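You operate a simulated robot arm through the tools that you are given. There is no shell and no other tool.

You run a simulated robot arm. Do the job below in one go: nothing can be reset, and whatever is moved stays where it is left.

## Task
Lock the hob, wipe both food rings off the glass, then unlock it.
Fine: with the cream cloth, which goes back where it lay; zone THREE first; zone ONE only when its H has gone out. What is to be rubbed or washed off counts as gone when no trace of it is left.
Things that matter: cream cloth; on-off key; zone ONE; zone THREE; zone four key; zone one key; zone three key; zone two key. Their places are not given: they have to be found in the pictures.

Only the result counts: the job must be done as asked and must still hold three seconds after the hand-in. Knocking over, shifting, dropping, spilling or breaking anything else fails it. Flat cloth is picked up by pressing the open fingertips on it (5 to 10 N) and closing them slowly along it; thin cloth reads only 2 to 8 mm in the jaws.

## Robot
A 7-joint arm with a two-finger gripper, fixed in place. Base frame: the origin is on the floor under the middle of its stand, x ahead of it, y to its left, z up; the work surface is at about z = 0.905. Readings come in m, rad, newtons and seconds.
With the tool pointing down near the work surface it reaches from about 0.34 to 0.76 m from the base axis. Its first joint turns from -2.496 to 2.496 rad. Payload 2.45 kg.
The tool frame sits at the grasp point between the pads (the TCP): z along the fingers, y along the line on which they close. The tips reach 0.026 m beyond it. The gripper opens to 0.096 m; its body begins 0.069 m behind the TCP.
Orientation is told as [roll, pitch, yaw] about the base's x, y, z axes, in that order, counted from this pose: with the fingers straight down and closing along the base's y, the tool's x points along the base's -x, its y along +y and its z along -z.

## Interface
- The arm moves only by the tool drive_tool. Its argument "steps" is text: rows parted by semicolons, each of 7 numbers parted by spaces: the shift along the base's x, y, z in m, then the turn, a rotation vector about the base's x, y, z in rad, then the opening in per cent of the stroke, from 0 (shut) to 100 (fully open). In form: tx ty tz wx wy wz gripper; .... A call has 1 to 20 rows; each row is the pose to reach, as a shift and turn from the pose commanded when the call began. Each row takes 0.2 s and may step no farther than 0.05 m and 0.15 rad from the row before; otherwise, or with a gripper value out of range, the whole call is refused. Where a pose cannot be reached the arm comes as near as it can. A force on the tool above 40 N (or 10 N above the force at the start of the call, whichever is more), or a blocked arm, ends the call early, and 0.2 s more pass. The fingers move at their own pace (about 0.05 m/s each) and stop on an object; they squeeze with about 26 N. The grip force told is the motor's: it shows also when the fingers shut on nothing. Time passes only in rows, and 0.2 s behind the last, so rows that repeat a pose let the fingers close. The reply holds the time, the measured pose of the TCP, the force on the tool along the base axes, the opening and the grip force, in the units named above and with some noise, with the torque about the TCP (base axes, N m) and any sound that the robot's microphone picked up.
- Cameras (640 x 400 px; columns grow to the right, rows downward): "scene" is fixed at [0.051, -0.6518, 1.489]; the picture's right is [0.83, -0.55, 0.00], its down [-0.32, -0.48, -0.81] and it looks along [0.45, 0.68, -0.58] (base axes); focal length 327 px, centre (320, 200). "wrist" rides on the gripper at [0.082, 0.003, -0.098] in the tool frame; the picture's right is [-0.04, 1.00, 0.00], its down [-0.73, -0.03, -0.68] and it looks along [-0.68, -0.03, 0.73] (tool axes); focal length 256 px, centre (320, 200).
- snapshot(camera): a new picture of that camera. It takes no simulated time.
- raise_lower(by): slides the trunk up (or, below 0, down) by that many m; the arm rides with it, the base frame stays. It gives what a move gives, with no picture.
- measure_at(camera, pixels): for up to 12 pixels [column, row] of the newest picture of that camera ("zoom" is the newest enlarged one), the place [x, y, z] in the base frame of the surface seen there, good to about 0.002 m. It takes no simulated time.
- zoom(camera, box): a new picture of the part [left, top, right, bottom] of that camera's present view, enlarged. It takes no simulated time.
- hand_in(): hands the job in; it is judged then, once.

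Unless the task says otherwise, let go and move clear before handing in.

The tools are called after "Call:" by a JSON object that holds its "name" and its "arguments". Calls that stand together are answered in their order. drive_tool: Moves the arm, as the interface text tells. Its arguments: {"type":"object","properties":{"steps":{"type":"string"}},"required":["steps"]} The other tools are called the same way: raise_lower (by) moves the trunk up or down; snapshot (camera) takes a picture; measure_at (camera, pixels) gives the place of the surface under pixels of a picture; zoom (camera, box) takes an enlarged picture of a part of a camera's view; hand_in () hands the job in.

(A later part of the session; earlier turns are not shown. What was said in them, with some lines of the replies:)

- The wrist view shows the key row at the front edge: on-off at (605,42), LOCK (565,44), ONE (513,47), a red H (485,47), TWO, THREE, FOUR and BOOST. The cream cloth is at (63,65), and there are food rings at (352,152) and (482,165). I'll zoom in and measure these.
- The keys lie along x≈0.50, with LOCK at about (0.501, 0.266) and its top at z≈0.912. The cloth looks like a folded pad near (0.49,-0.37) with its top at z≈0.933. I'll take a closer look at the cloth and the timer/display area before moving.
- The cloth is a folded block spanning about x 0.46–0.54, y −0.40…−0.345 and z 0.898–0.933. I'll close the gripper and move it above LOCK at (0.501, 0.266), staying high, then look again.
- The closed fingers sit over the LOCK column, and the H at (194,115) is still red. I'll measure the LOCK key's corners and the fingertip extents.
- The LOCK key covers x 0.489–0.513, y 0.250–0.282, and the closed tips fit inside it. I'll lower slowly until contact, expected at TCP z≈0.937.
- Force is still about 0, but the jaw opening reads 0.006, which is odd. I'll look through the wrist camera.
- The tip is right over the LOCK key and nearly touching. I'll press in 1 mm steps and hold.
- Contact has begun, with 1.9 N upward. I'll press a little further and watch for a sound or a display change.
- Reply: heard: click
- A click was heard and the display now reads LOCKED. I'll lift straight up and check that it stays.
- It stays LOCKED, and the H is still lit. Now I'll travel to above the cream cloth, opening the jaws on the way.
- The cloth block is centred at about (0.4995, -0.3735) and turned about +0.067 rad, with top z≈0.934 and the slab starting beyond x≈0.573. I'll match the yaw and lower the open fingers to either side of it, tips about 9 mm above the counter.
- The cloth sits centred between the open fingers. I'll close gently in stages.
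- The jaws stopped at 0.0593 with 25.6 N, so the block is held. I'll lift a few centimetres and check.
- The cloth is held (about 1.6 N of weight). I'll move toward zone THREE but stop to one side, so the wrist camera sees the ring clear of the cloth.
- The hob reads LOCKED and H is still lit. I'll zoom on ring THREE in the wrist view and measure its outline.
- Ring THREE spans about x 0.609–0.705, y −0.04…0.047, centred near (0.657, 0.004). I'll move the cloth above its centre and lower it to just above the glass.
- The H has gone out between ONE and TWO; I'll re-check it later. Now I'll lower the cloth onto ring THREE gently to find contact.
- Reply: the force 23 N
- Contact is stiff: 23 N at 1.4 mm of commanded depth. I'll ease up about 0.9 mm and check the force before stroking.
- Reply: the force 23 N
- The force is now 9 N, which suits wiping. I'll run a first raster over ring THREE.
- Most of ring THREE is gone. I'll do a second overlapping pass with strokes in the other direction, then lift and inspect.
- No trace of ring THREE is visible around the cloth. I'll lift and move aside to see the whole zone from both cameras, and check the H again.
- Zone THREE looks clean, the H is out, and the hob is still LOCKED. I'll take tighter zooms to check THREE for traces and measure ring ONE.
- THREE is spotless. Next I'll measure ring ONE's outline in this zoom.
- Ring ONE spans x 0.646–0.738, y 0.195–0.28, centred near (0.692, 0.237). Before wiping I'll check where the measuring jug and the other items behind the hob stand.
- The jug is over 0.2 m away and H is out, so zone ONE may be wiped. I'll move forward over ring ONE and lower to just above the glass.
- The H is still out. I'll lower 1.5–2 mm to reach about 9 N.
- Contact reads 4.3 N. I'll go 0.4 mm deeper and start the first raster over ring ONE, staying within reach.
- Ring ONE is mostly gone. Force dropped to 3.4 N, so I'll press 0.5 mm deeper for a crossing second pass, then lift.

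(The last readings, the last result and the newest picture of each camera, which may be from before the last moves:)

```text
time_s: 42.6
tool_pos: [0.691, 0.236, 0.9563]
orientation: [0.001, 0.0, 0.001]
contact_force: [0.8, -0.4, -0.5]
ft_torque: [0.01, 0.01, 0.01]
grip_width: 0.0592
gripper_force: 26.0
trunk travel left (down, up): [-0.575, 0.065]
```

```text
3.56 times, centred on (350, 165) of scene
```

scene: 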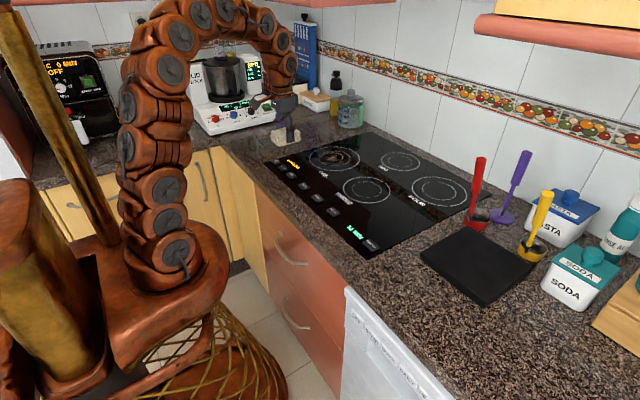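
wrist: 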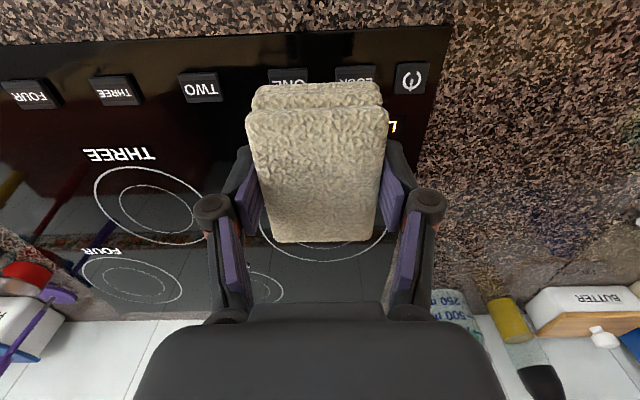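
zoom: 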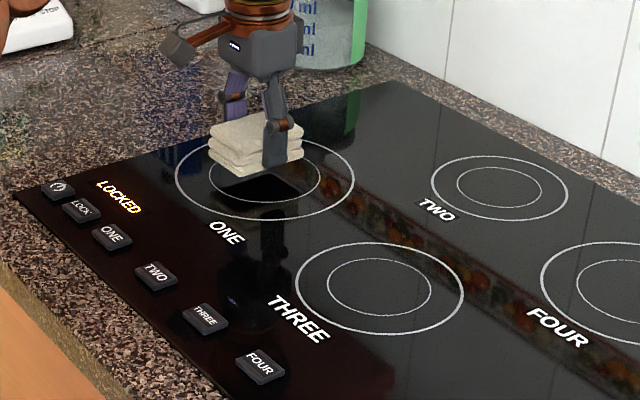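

I see no remaining trace around the cloth. I'll lift and move back toward the cloth's home spot, then inspect zone ONE.

Call:
{"name": "drive_tool", "arguments": {"steps": "-0.01 0 0.04 0 0 0 30; -0.04 -0.02 0.07 0 0 0 30; -0.07 -0.05 0.09 0 0 0 30; -0.1 -0.08 0.1 0 0 0 30; -0.13 -0.11 0.1 0 0 0 30; -0.16 -0.14 0.1 0 0 0 30; -0.18 -0.18 0.1 0 0 0 30; -0.191 -0.22 0.1 0 0 0 30; -0.191 -0.26 0.1 0 0 0 30; -0.191 -0.3 0.1 0 0 0 30; -0.191 -0.34 0.1 0 0 0 30; -0.191 -0.38 0.1 0 0 0 30; -0.191 -0.42 0.1 0 0 0 30; -0.191 -0.46 0.1 0 0 0 30; -0.191 -0.46 0.1 0 0 0 30"}}

Call:
{"name": "snapshot", "arguments": {"camera": "wrist"}}

Call:
{"name": "zoom", "arguments": {"camera": "scene", "box": [300, 140, 370, 182]}}

```text
time_s: 45.8
tool_pos: [0.4988, -0.2247, 1.0576]
orientation: [-0.001, -0.001, 0.0]
contact_force: [0.0, -0.1, -0.3]
ft_torque: [0.03, 0.0, -0.03]
grip_width: 0.0593
gripper_force: 25.7
trunk travel left (down, up): [-0.575, 0.065]
```

```text
taken
```

wrist: 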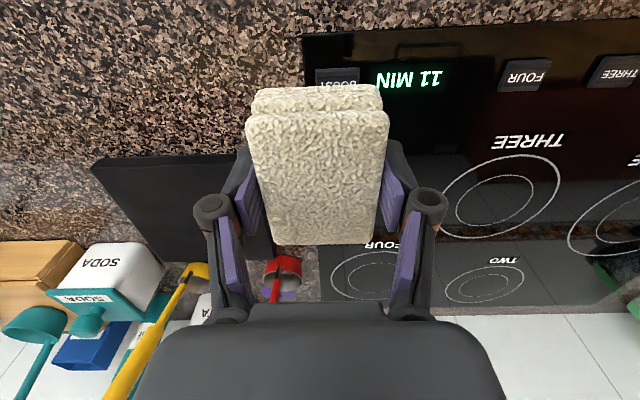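

```text
9.14 times, centred on (335, 161) of scene
```

zoom: 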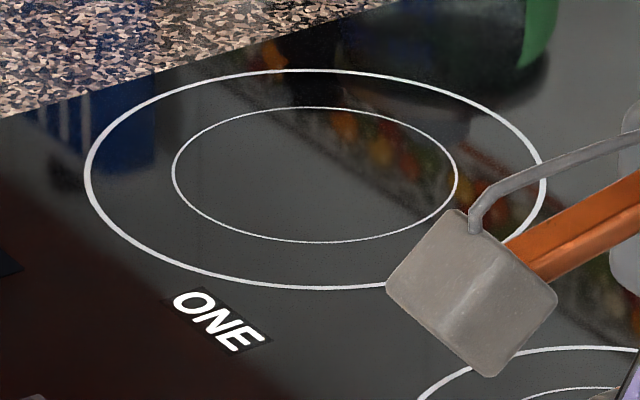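

Zone ONE is clean in the scene zoom, with no stain inside (175–455, 110–240). Now I'll carry the cloth back over its original spot at TCP (0.4986, −0.373), yaw 0.067, and lower to just above the counter.

Call:
{"name": "drive_tool", "arguments": {"steps": "0 -0.04 0 0 0 0.03 30; 0 -0.08 0 0 0 0.067 30; 0 -0.12 0 0 0 0.067 30; 0 -0.15 0 0 0 0.067 30; 0 -0.15 -0.04 0 0 0.067 30; 0 -0.15 -0.08 0 0 0.067 30; 0 -0.15 -0.1 0 0 0.067 30; 0 -0.15 -0.112 0 0 0.067 30; 0 -0.15 -0.119 0 0 0.067 30; 0 -0.15 -0.121 0 0 0.067 30; 0 -0.15 -0.121 0 0 0.067 30"}}

Call:
{"name": "snapshot", "arguments": {"camera": "wrist"}}

Call:
{"name": "zoom", "arguments": {"camera": "scene", "box": [360, 210, 500, 310]}}

```text
time_s: 48.2
tool_pos: [0.4997, -0.3748, 0.9338]
orientation: [-0.001, -0.001, 0.067]
contact_force: [0.9, 1.0, 0.2]
ft_torque: [0.03, -0.03, 0.01]
grip_width: 0.0592
gripper_force: 26.2
trunk travel left (down, up): [-0.575, 0.065]
```

```text
taken
```

wrist: 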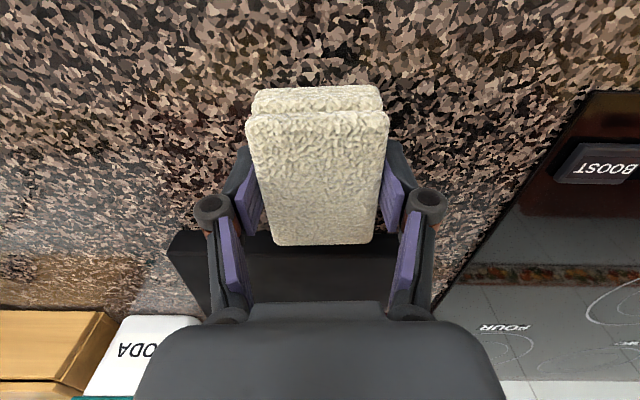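

```text
4.00 times, centred on (430, 260) of scene
```

zoom: 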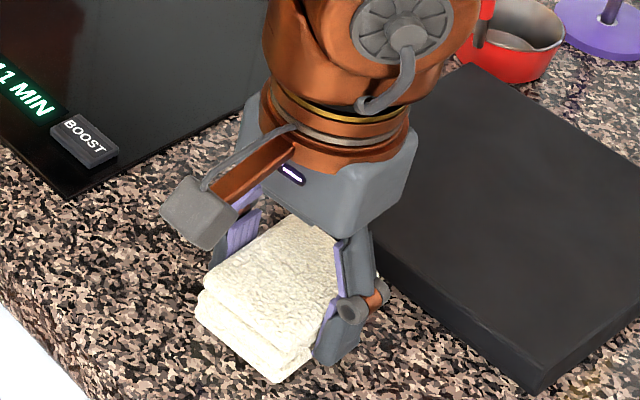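

The cloth appears about 5 px lower in the wrist view than when gripped, so it slipped slightly in the jaws. I'll measure its corners to compare with the original spot.

Call:
{"name": "measure_at", "arguments": {"camera": "wrist", "pixels": [[252, 120], [384, 118], [374, 240], [276, 240], [318, 116], [325, 242], [255, 92], [378, 90], [318, 88], [320, 180]]}}

Call:
{"name": "zoom", "arguments": {"camera": "wrist", "box": [200, 60, 440, 260]}}

Call:
{"name": "measure_at", "arguments": {"camera": "scene", "pixels": [[404, 285], [422, 304], [408, 282], [425, 296], [432, 265], [420, 296]]}}

```text
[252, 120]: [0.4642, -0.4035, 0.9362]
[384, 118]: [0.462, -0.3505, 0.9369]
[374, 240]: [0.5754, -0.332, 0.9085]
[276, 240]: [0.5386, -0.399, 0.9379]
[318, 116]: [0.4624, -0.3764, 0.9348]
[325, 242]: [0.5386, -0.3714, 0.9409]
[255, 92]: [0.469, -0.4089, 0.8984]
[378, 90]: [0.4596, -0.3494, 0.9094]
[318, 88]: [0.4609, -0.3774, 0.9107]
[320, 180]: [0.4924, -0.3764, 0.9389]
```

```text
2.00 times, centred on (320, 160) of wrist
```

zoom: 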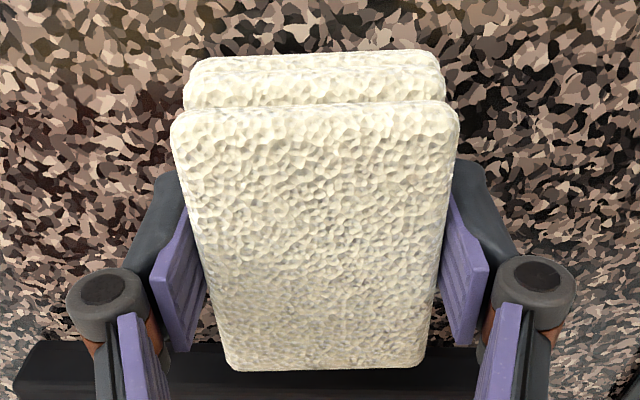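

```text
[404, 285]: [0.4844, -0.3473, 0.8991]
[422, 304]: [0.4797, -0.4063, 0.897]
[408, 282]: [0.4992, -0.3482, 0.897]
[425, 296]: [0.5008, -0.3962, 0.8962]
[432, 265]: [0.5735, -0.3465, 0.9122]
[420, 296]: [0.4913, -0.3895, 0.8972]
```

The cloth is within about 1 mm of its original x/y and has only risen 1–2 mm in the jaws. I'll lower it gently until it touches the counter.

Call:
{"name": "drive_tool", "arguments": {"steps": "-0.001 0.0005 -0.001 0 0 0 30; -0.001 0.0005 -0.002 0 0 0 30; -0.001 0.0005 -0.003 0 0 0 30; -0.001 0.0005 -0.003 0 0 0 30"}}

```text
time_s: 49.2
tool_pos: [0.4977, -0.3738, 0.9325]
orientation: [0.0, -0.001, 0.065]
contact_force: [0.6, 0.8, -1.7]
ft_torque: [0.0, -0.03, 0.0]
grip_width: 0.0591
gripper_force: 26.7
trunk travel left (down, up): [-0.575, 0.065]
```

Call:
{"name": "drive_tool", "arguments": {"steps": "0 0 -0.0005 0 0 0 30; 0 0 -0.001 0 0 0 30; 0 0 -0.001 0 0 0 30"}}

```text
time_s: 50.0
tool_pos: [0.4988, -0.3743, 0.9312]
orientation: [0.0, 0.001, 0.066]
contact_force: [0.5, 0.2, -0.2]
ft_torque: [-0.02, 0.01, 0.02]
grip_width: 0.0591
gripper_force: 26.0
trunk travel left (down, up): [-0.575, 0.065]
```

Call:
{"name": "drive_tool", "arguments": {"steps": "0 0 -0.0005 0 0 0 30; 0 0 -0.001 0 0 0 30; 0 0 -0.001 0 0 0 30"}}

```text
time_s: 50.8
tool_pos: [0.4968, -0.3735, 0.9315]
orientation: [0.002, 0.0, 0.066]
contact_force: [0.9, -1.4, 4.1]
ft_torque: [0.0, 0.06, -0.01]
grip_width: 0.059
gripper_force: 25.8
trunk travel left (down, up): [-0.575, 0.065]
```

The cloth rests on the counter at 4 N. I'll open the jaws slowly and then rise straight up.

Call:
{"name": "drive_tool", "arguments": {"steps": "0 0 0 0 0 0 55; 0 0 0 0 0 0 65; 0 0 0 0 0 0 80; 0 0 0 0 0 0 100; 0 0 0 0 0 0 100; 0 0 0.01 0 0 0 100; 0 0 0.03 0 0 0 100; 0 0 0.06 0 0 0 100; 0 0 0.1 0 0 0 100; 0 0 0.12 0 0 0 100; 0 0 0.12 0 0 0 100"}}

Call:
{"name": "snapshot", "arguments": {"camera": "wrist"}}

Call:
{"name": "snapshot", "arguments": {"camera": "scene"}}

```text
time_s: 53.2
tool_pos: [0.4968, -0.3734, 1.0508]
orientation: [0.0, 0.001, 0.067]
contact_force: [1.0, -0.1, -0.4]
ft_torque: [-0.01, -0.01, -0.01]
grip_width: 0.0961
gripper_force: 0.0
trunk travel left (down, up): [-0.575, 0.065]
```

```text
taken
```

wrist: 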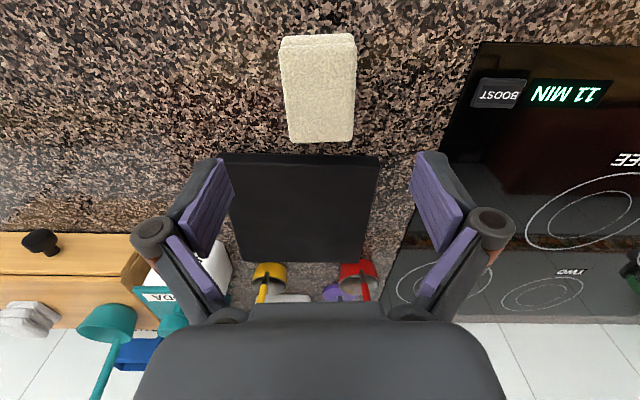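

```text
taken
```

scene: 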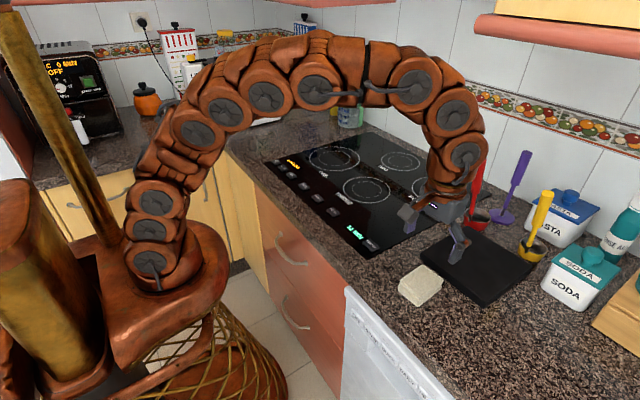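

Call:
{"name": "measure_at", "arguments": {"camera": "wrist", "pixels": [[283, 52], [353, 45], [351, 136], [293, 138], [320, 92], [287, 92], [353, 92], [318, 50], [322, 136]]}}

Call:
{"name": "zoom", "arguments": {"camera": "scene", "box": [250, 130, 500, 310]}}

```text
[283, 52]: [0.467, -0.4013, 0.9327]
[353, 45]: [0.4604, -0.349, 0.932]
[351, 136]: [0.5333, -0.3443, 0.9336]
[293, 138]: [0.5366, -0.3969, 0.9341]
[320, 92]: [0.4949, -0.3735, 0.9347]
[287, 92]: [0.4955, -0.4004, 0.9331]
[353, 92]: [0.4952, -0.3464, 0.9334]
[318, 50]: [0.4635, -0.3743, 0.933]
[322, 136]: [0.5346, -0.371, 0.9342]
```

```text
2.22 times, centred on (375, 220) of scene
```

zoom: 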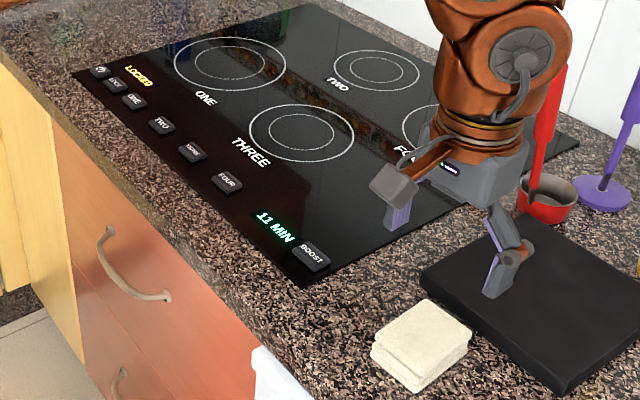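

The cloth is back within about 1 mm of where it lay, and both zones look clean. Next I'll close the gripper and travel back above LOCK.

Call:
{"name": "drive_tool", "arguments": {"steps": "0 0.04 0 0 0 -0.03 70; 0.001 0.085 0 0 0 -0.067 40; 0.002 0.13 0 0 0 -0.067 10; 0.003 0.175 0 0 0 -0.067 0; 0.003 0.22 0 0 0 -0.067 0; 0.003 0.265 0 0 0 -0.067 0; 0.003 0.31 0 0 0 -0.067 0; 0.003 0.355 0 0 0 -0.067 0; 0.003 0.4 0 0 0 -0.067 0; 0.003 0.445 0 0 0 -0.067 0; 0.003 0.49 0 0 0 -0.067 0; 0.003 0.535 0 0 0 -0.067 0; 0.003 0.58 0 0 0 -0.067 0; 0.003 0.615 0 0 0 -0.067 0; 0.003 0.639 0 0 0 -0.067 0; 0.003 0.639 -0.03 0 0 -0.067 0; 0.003 0.639 -0.055 0 0 -0.067 0; 0.003 0.639 -0.055 0 0 -0.067 0"}}

Call:
{"name": "snapshot", "arguments": {"camera": "wrist"}}

Call:
{"name": "zoom", "arguments": {"camera": "scene", "box": [245, 110, 445, 235]}}

```text
time_s: 57.0
tool_pos: [0.4995, 0.2655, 0.9959]
orientation: [0.001, -0.001, 0.001]
contact_force: [-0.2, 0.6, 0.2]
ft_torque: [-0.03, 0.04, 0.02]
grip_width: 0.0
gripper_force: 26.1
trunk travel left (down, up): [-0.575, 0.065]
```

```text
taken
```

wrist: 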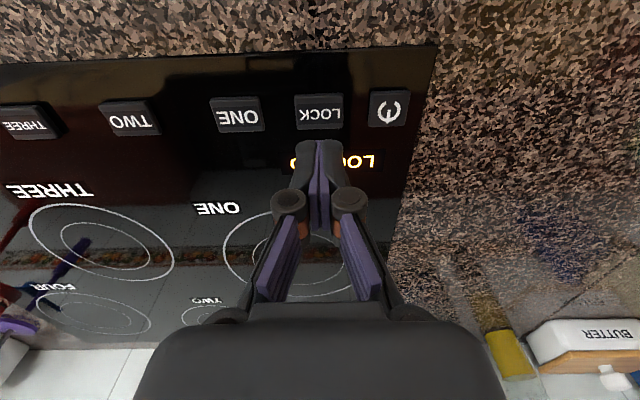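

```text
3.20 times, centred on (345, 172) of scene
```

zoom: 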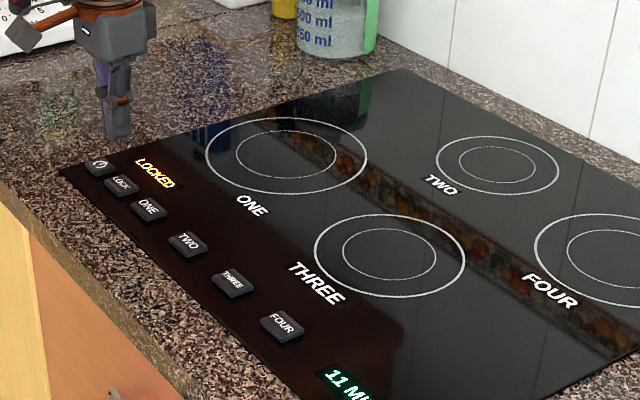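

Before unlocking, I'll inspect both zones closely for any leftover trace.

Call:
{"name": "zoom", "arguments": {"camera": "scene", "box": [300, 140, 370, 182]}}

Call:
{"name": "zoom", "arguments": {"camera": "scene", "box": [335, 170, 400, 212]}}

Call:
{"name": "zoom", "arguments": {"camera": "wrist", "box": [0, 180, 240, 330]}}

```text
9.14 times, centred on (335, 161) of scene
```

zoom: 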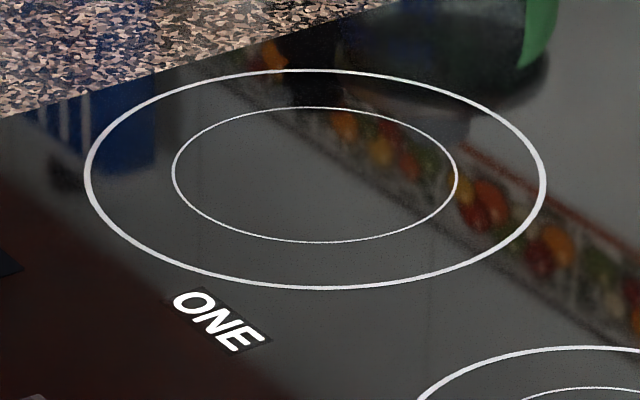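

```text
9.52 times, centred on (368, 191) of scene
```

zoom: 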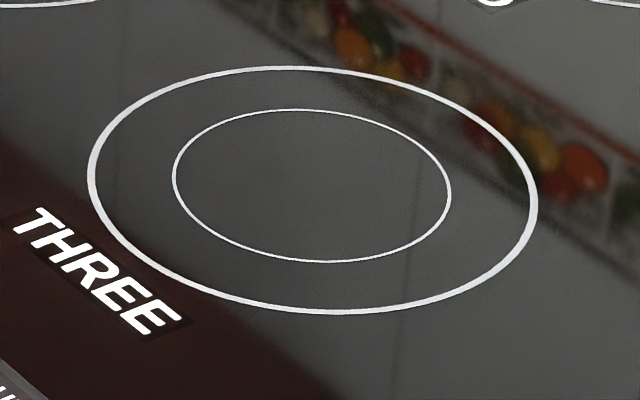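

```text
2.67 times, centred on (120, 255) of wrist
```

zoom: 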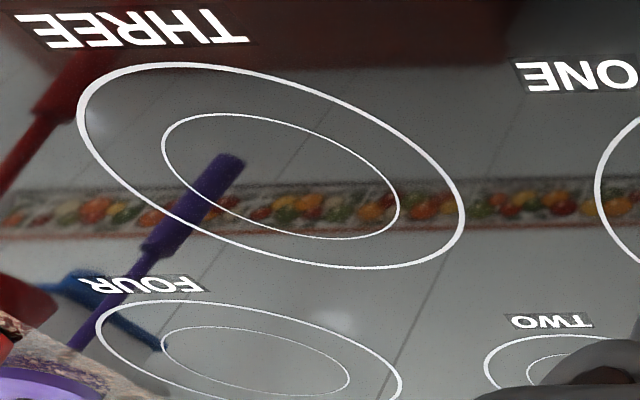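

Both zones are free of any trace. I'll press LOCK the same way as before (commanded z 0.933) to unlock.

Call:
{"name": "drive_tool", "arguments": {"steps": "0.0005 0.0003 -0.02 0 0 0 0; 0.0005 0.0003 -0.04 0 0 0 0; 0.0005 0.0003 -0.052 0 0 0 0; 0.0005 0.0003 -0.056 0 0 0 0; 0.0005 0.0003 -0.0585 0 0 0 0; 0.0005 0.0003 -0.0595 0 0 0 0; 0.0005 0.0003 -0.0605 0 0 0 0; 0.0005 0.0003 -0.0605 0 0 0 0"}}

Call:
{"name": "zoom", "arguments": {"camera": "scene", "box": [245, 110, 345, 200]}}

```text
time_s: 58.8
tool_pos: [0.5023, 0.2661, 0.9357]
orientation: [0.0, -0.001, -0.001]
contact_force: [-0.9, 0.8, 0.3]
ft_torque: [0.0, 0.0, 0.0]
grip_width: 0.0059
gripper_force: 29.0
trunk travel left (down, up): [-0.575, 0.065]
```

```text
4.44 times, centred on (295, 155) of scene
```

zoom: 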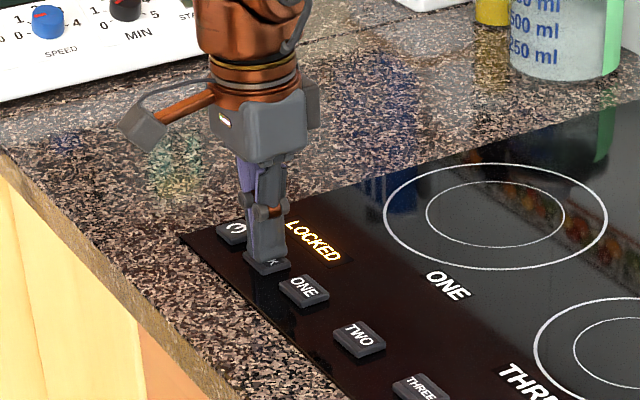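

Contact is just starting and the display still reads LOCKED. I'll press the last 2 mm as before.

Call:
{"name": "drive_tool", "arguments": {"steps": "0 0 -0.001 0 0 0 0; 0 0 -0.002 0 0 0 0; 0 0 -0.002 0 0 0 0; 0 0 -0.002 0 0 0 0"}}

Call:
{"name": "zoom", "arguments": {"camera": "scene", "box": [245, 110, 345, 200]}}

```text
time_s: 59.8
tool_pos: [0.5012, 0.266, 0.9328]
orientation: [0.0, 0.0, 0.002]
contact_force: [-1.1, 0.2, 1.6]
ft_torque: [0.02, -0.03, -0.01]
grip_width: 0.0061
gripper_force: 28.9
trunk travel left (down, up): [-0.575, 0.065]
heard: click
```

```text
4.44 times, centred on (295, 155) of scene
```

zoom: 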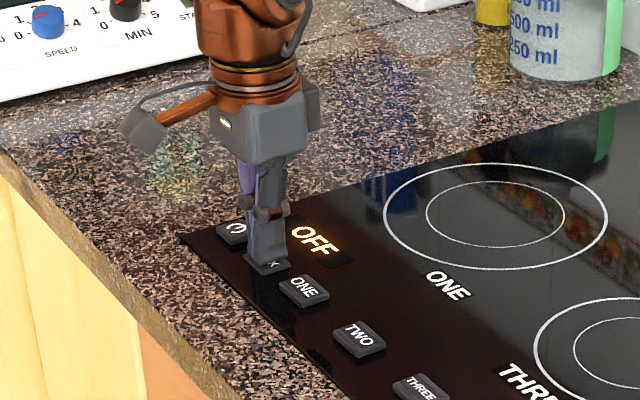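

A click was heard and the display is back to OFF, so the hob is unlocked. I'll lift straight off and check that it holds.

Call:
{"name": "drive_tool", "arguments": {"steps": "0 0 0.01 0 0 0 0; 0 0 0.04 0 0 0 0; 0 0 0.08 0 0 0 0; 0 0 0.12 0 0 0 0; 0 0 0.16 0 0 0 0; 0 -0.04 0.18 0 0 0 0; 0 -0.08 0.2 0 0 0 0; 0 -0.12 0.22 0 0 0 0; 0 -0.12 0.22 0 0 0 0; 0 -0.12 0.22 0 0 0 0; 0 -0.12 0.22 0 0 0 0; 0 -0.12 0.22 0 0 0 0; 0 -0.12 0.22 0 0 0 0; 0 -0.12 0.22 0 0 0 0; 0 -0.12 0.22 0 0 0 0"}}

Call:
{"name": "snapshot", "arguments": {"camera": "wrist"}}

Call:
{"name": "zoom", "arguments": {"camera": "scene", "box": [245, 120, 505, 320]}}

```text
time_s: 63.0
tool_pos: [0.501, 0.1459, 1.1524]
orientation: [0.0, -0.002, 0.001]
contact_force: [0.4, 0.6, -0.6]
ft_torque: [0.01, -0.03, 0.0]
grip_width: 0.0
gripper_force: 28.5
trunk travel left (down, up): [-0.575, 0.065]
```

```text
taken
```

wrist: 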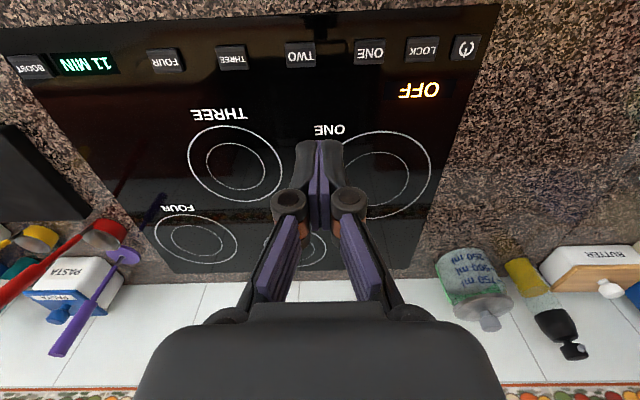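

```text
2.00 times, centred on (375, 220) of scene
```

zoom: 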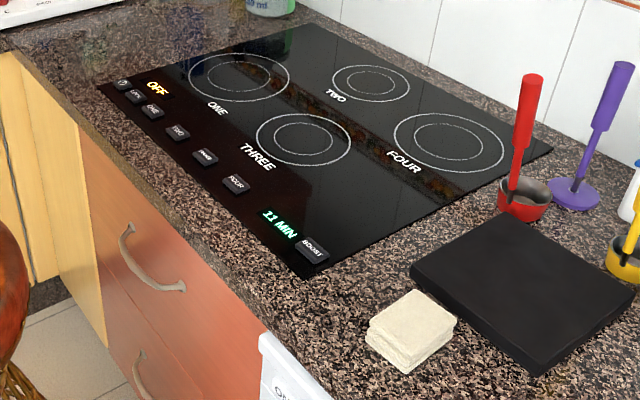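

The hob shows OFF (unlocked) with the H out, and zones ONE and THREE are clean. The cream cloth is back at its spot, the timer still shows 11 MIN as at the start, and the arm is clear, so I'm handing in.

Call:
{"name": "hand_in", "arguments": {}}

```text
The job is handed in.
```

The job is done and handed in. I locked the hob, wiped both food rings off with the cream cloth, and unlocked it again.

- **Locking:** the display read LOCKED through all the wiping. It went back to OFF when I pressed LOCK the second time.
- **Zone THREE:** I wiped this first, in two passes. Close-up pictures show no trace left.
- **Zone ONE:** I started only after its H had gone out. It also took two passes and shows no trace.
- **Cloth:** it is back where it lay, within about 1–2 mm by my measurements.
- **Everything else:** I pressed no other key, and the timer still shows 11 MIN as at the start. Nothing else looked moved in the last pictures, and the arm was raised clear before hand-in.
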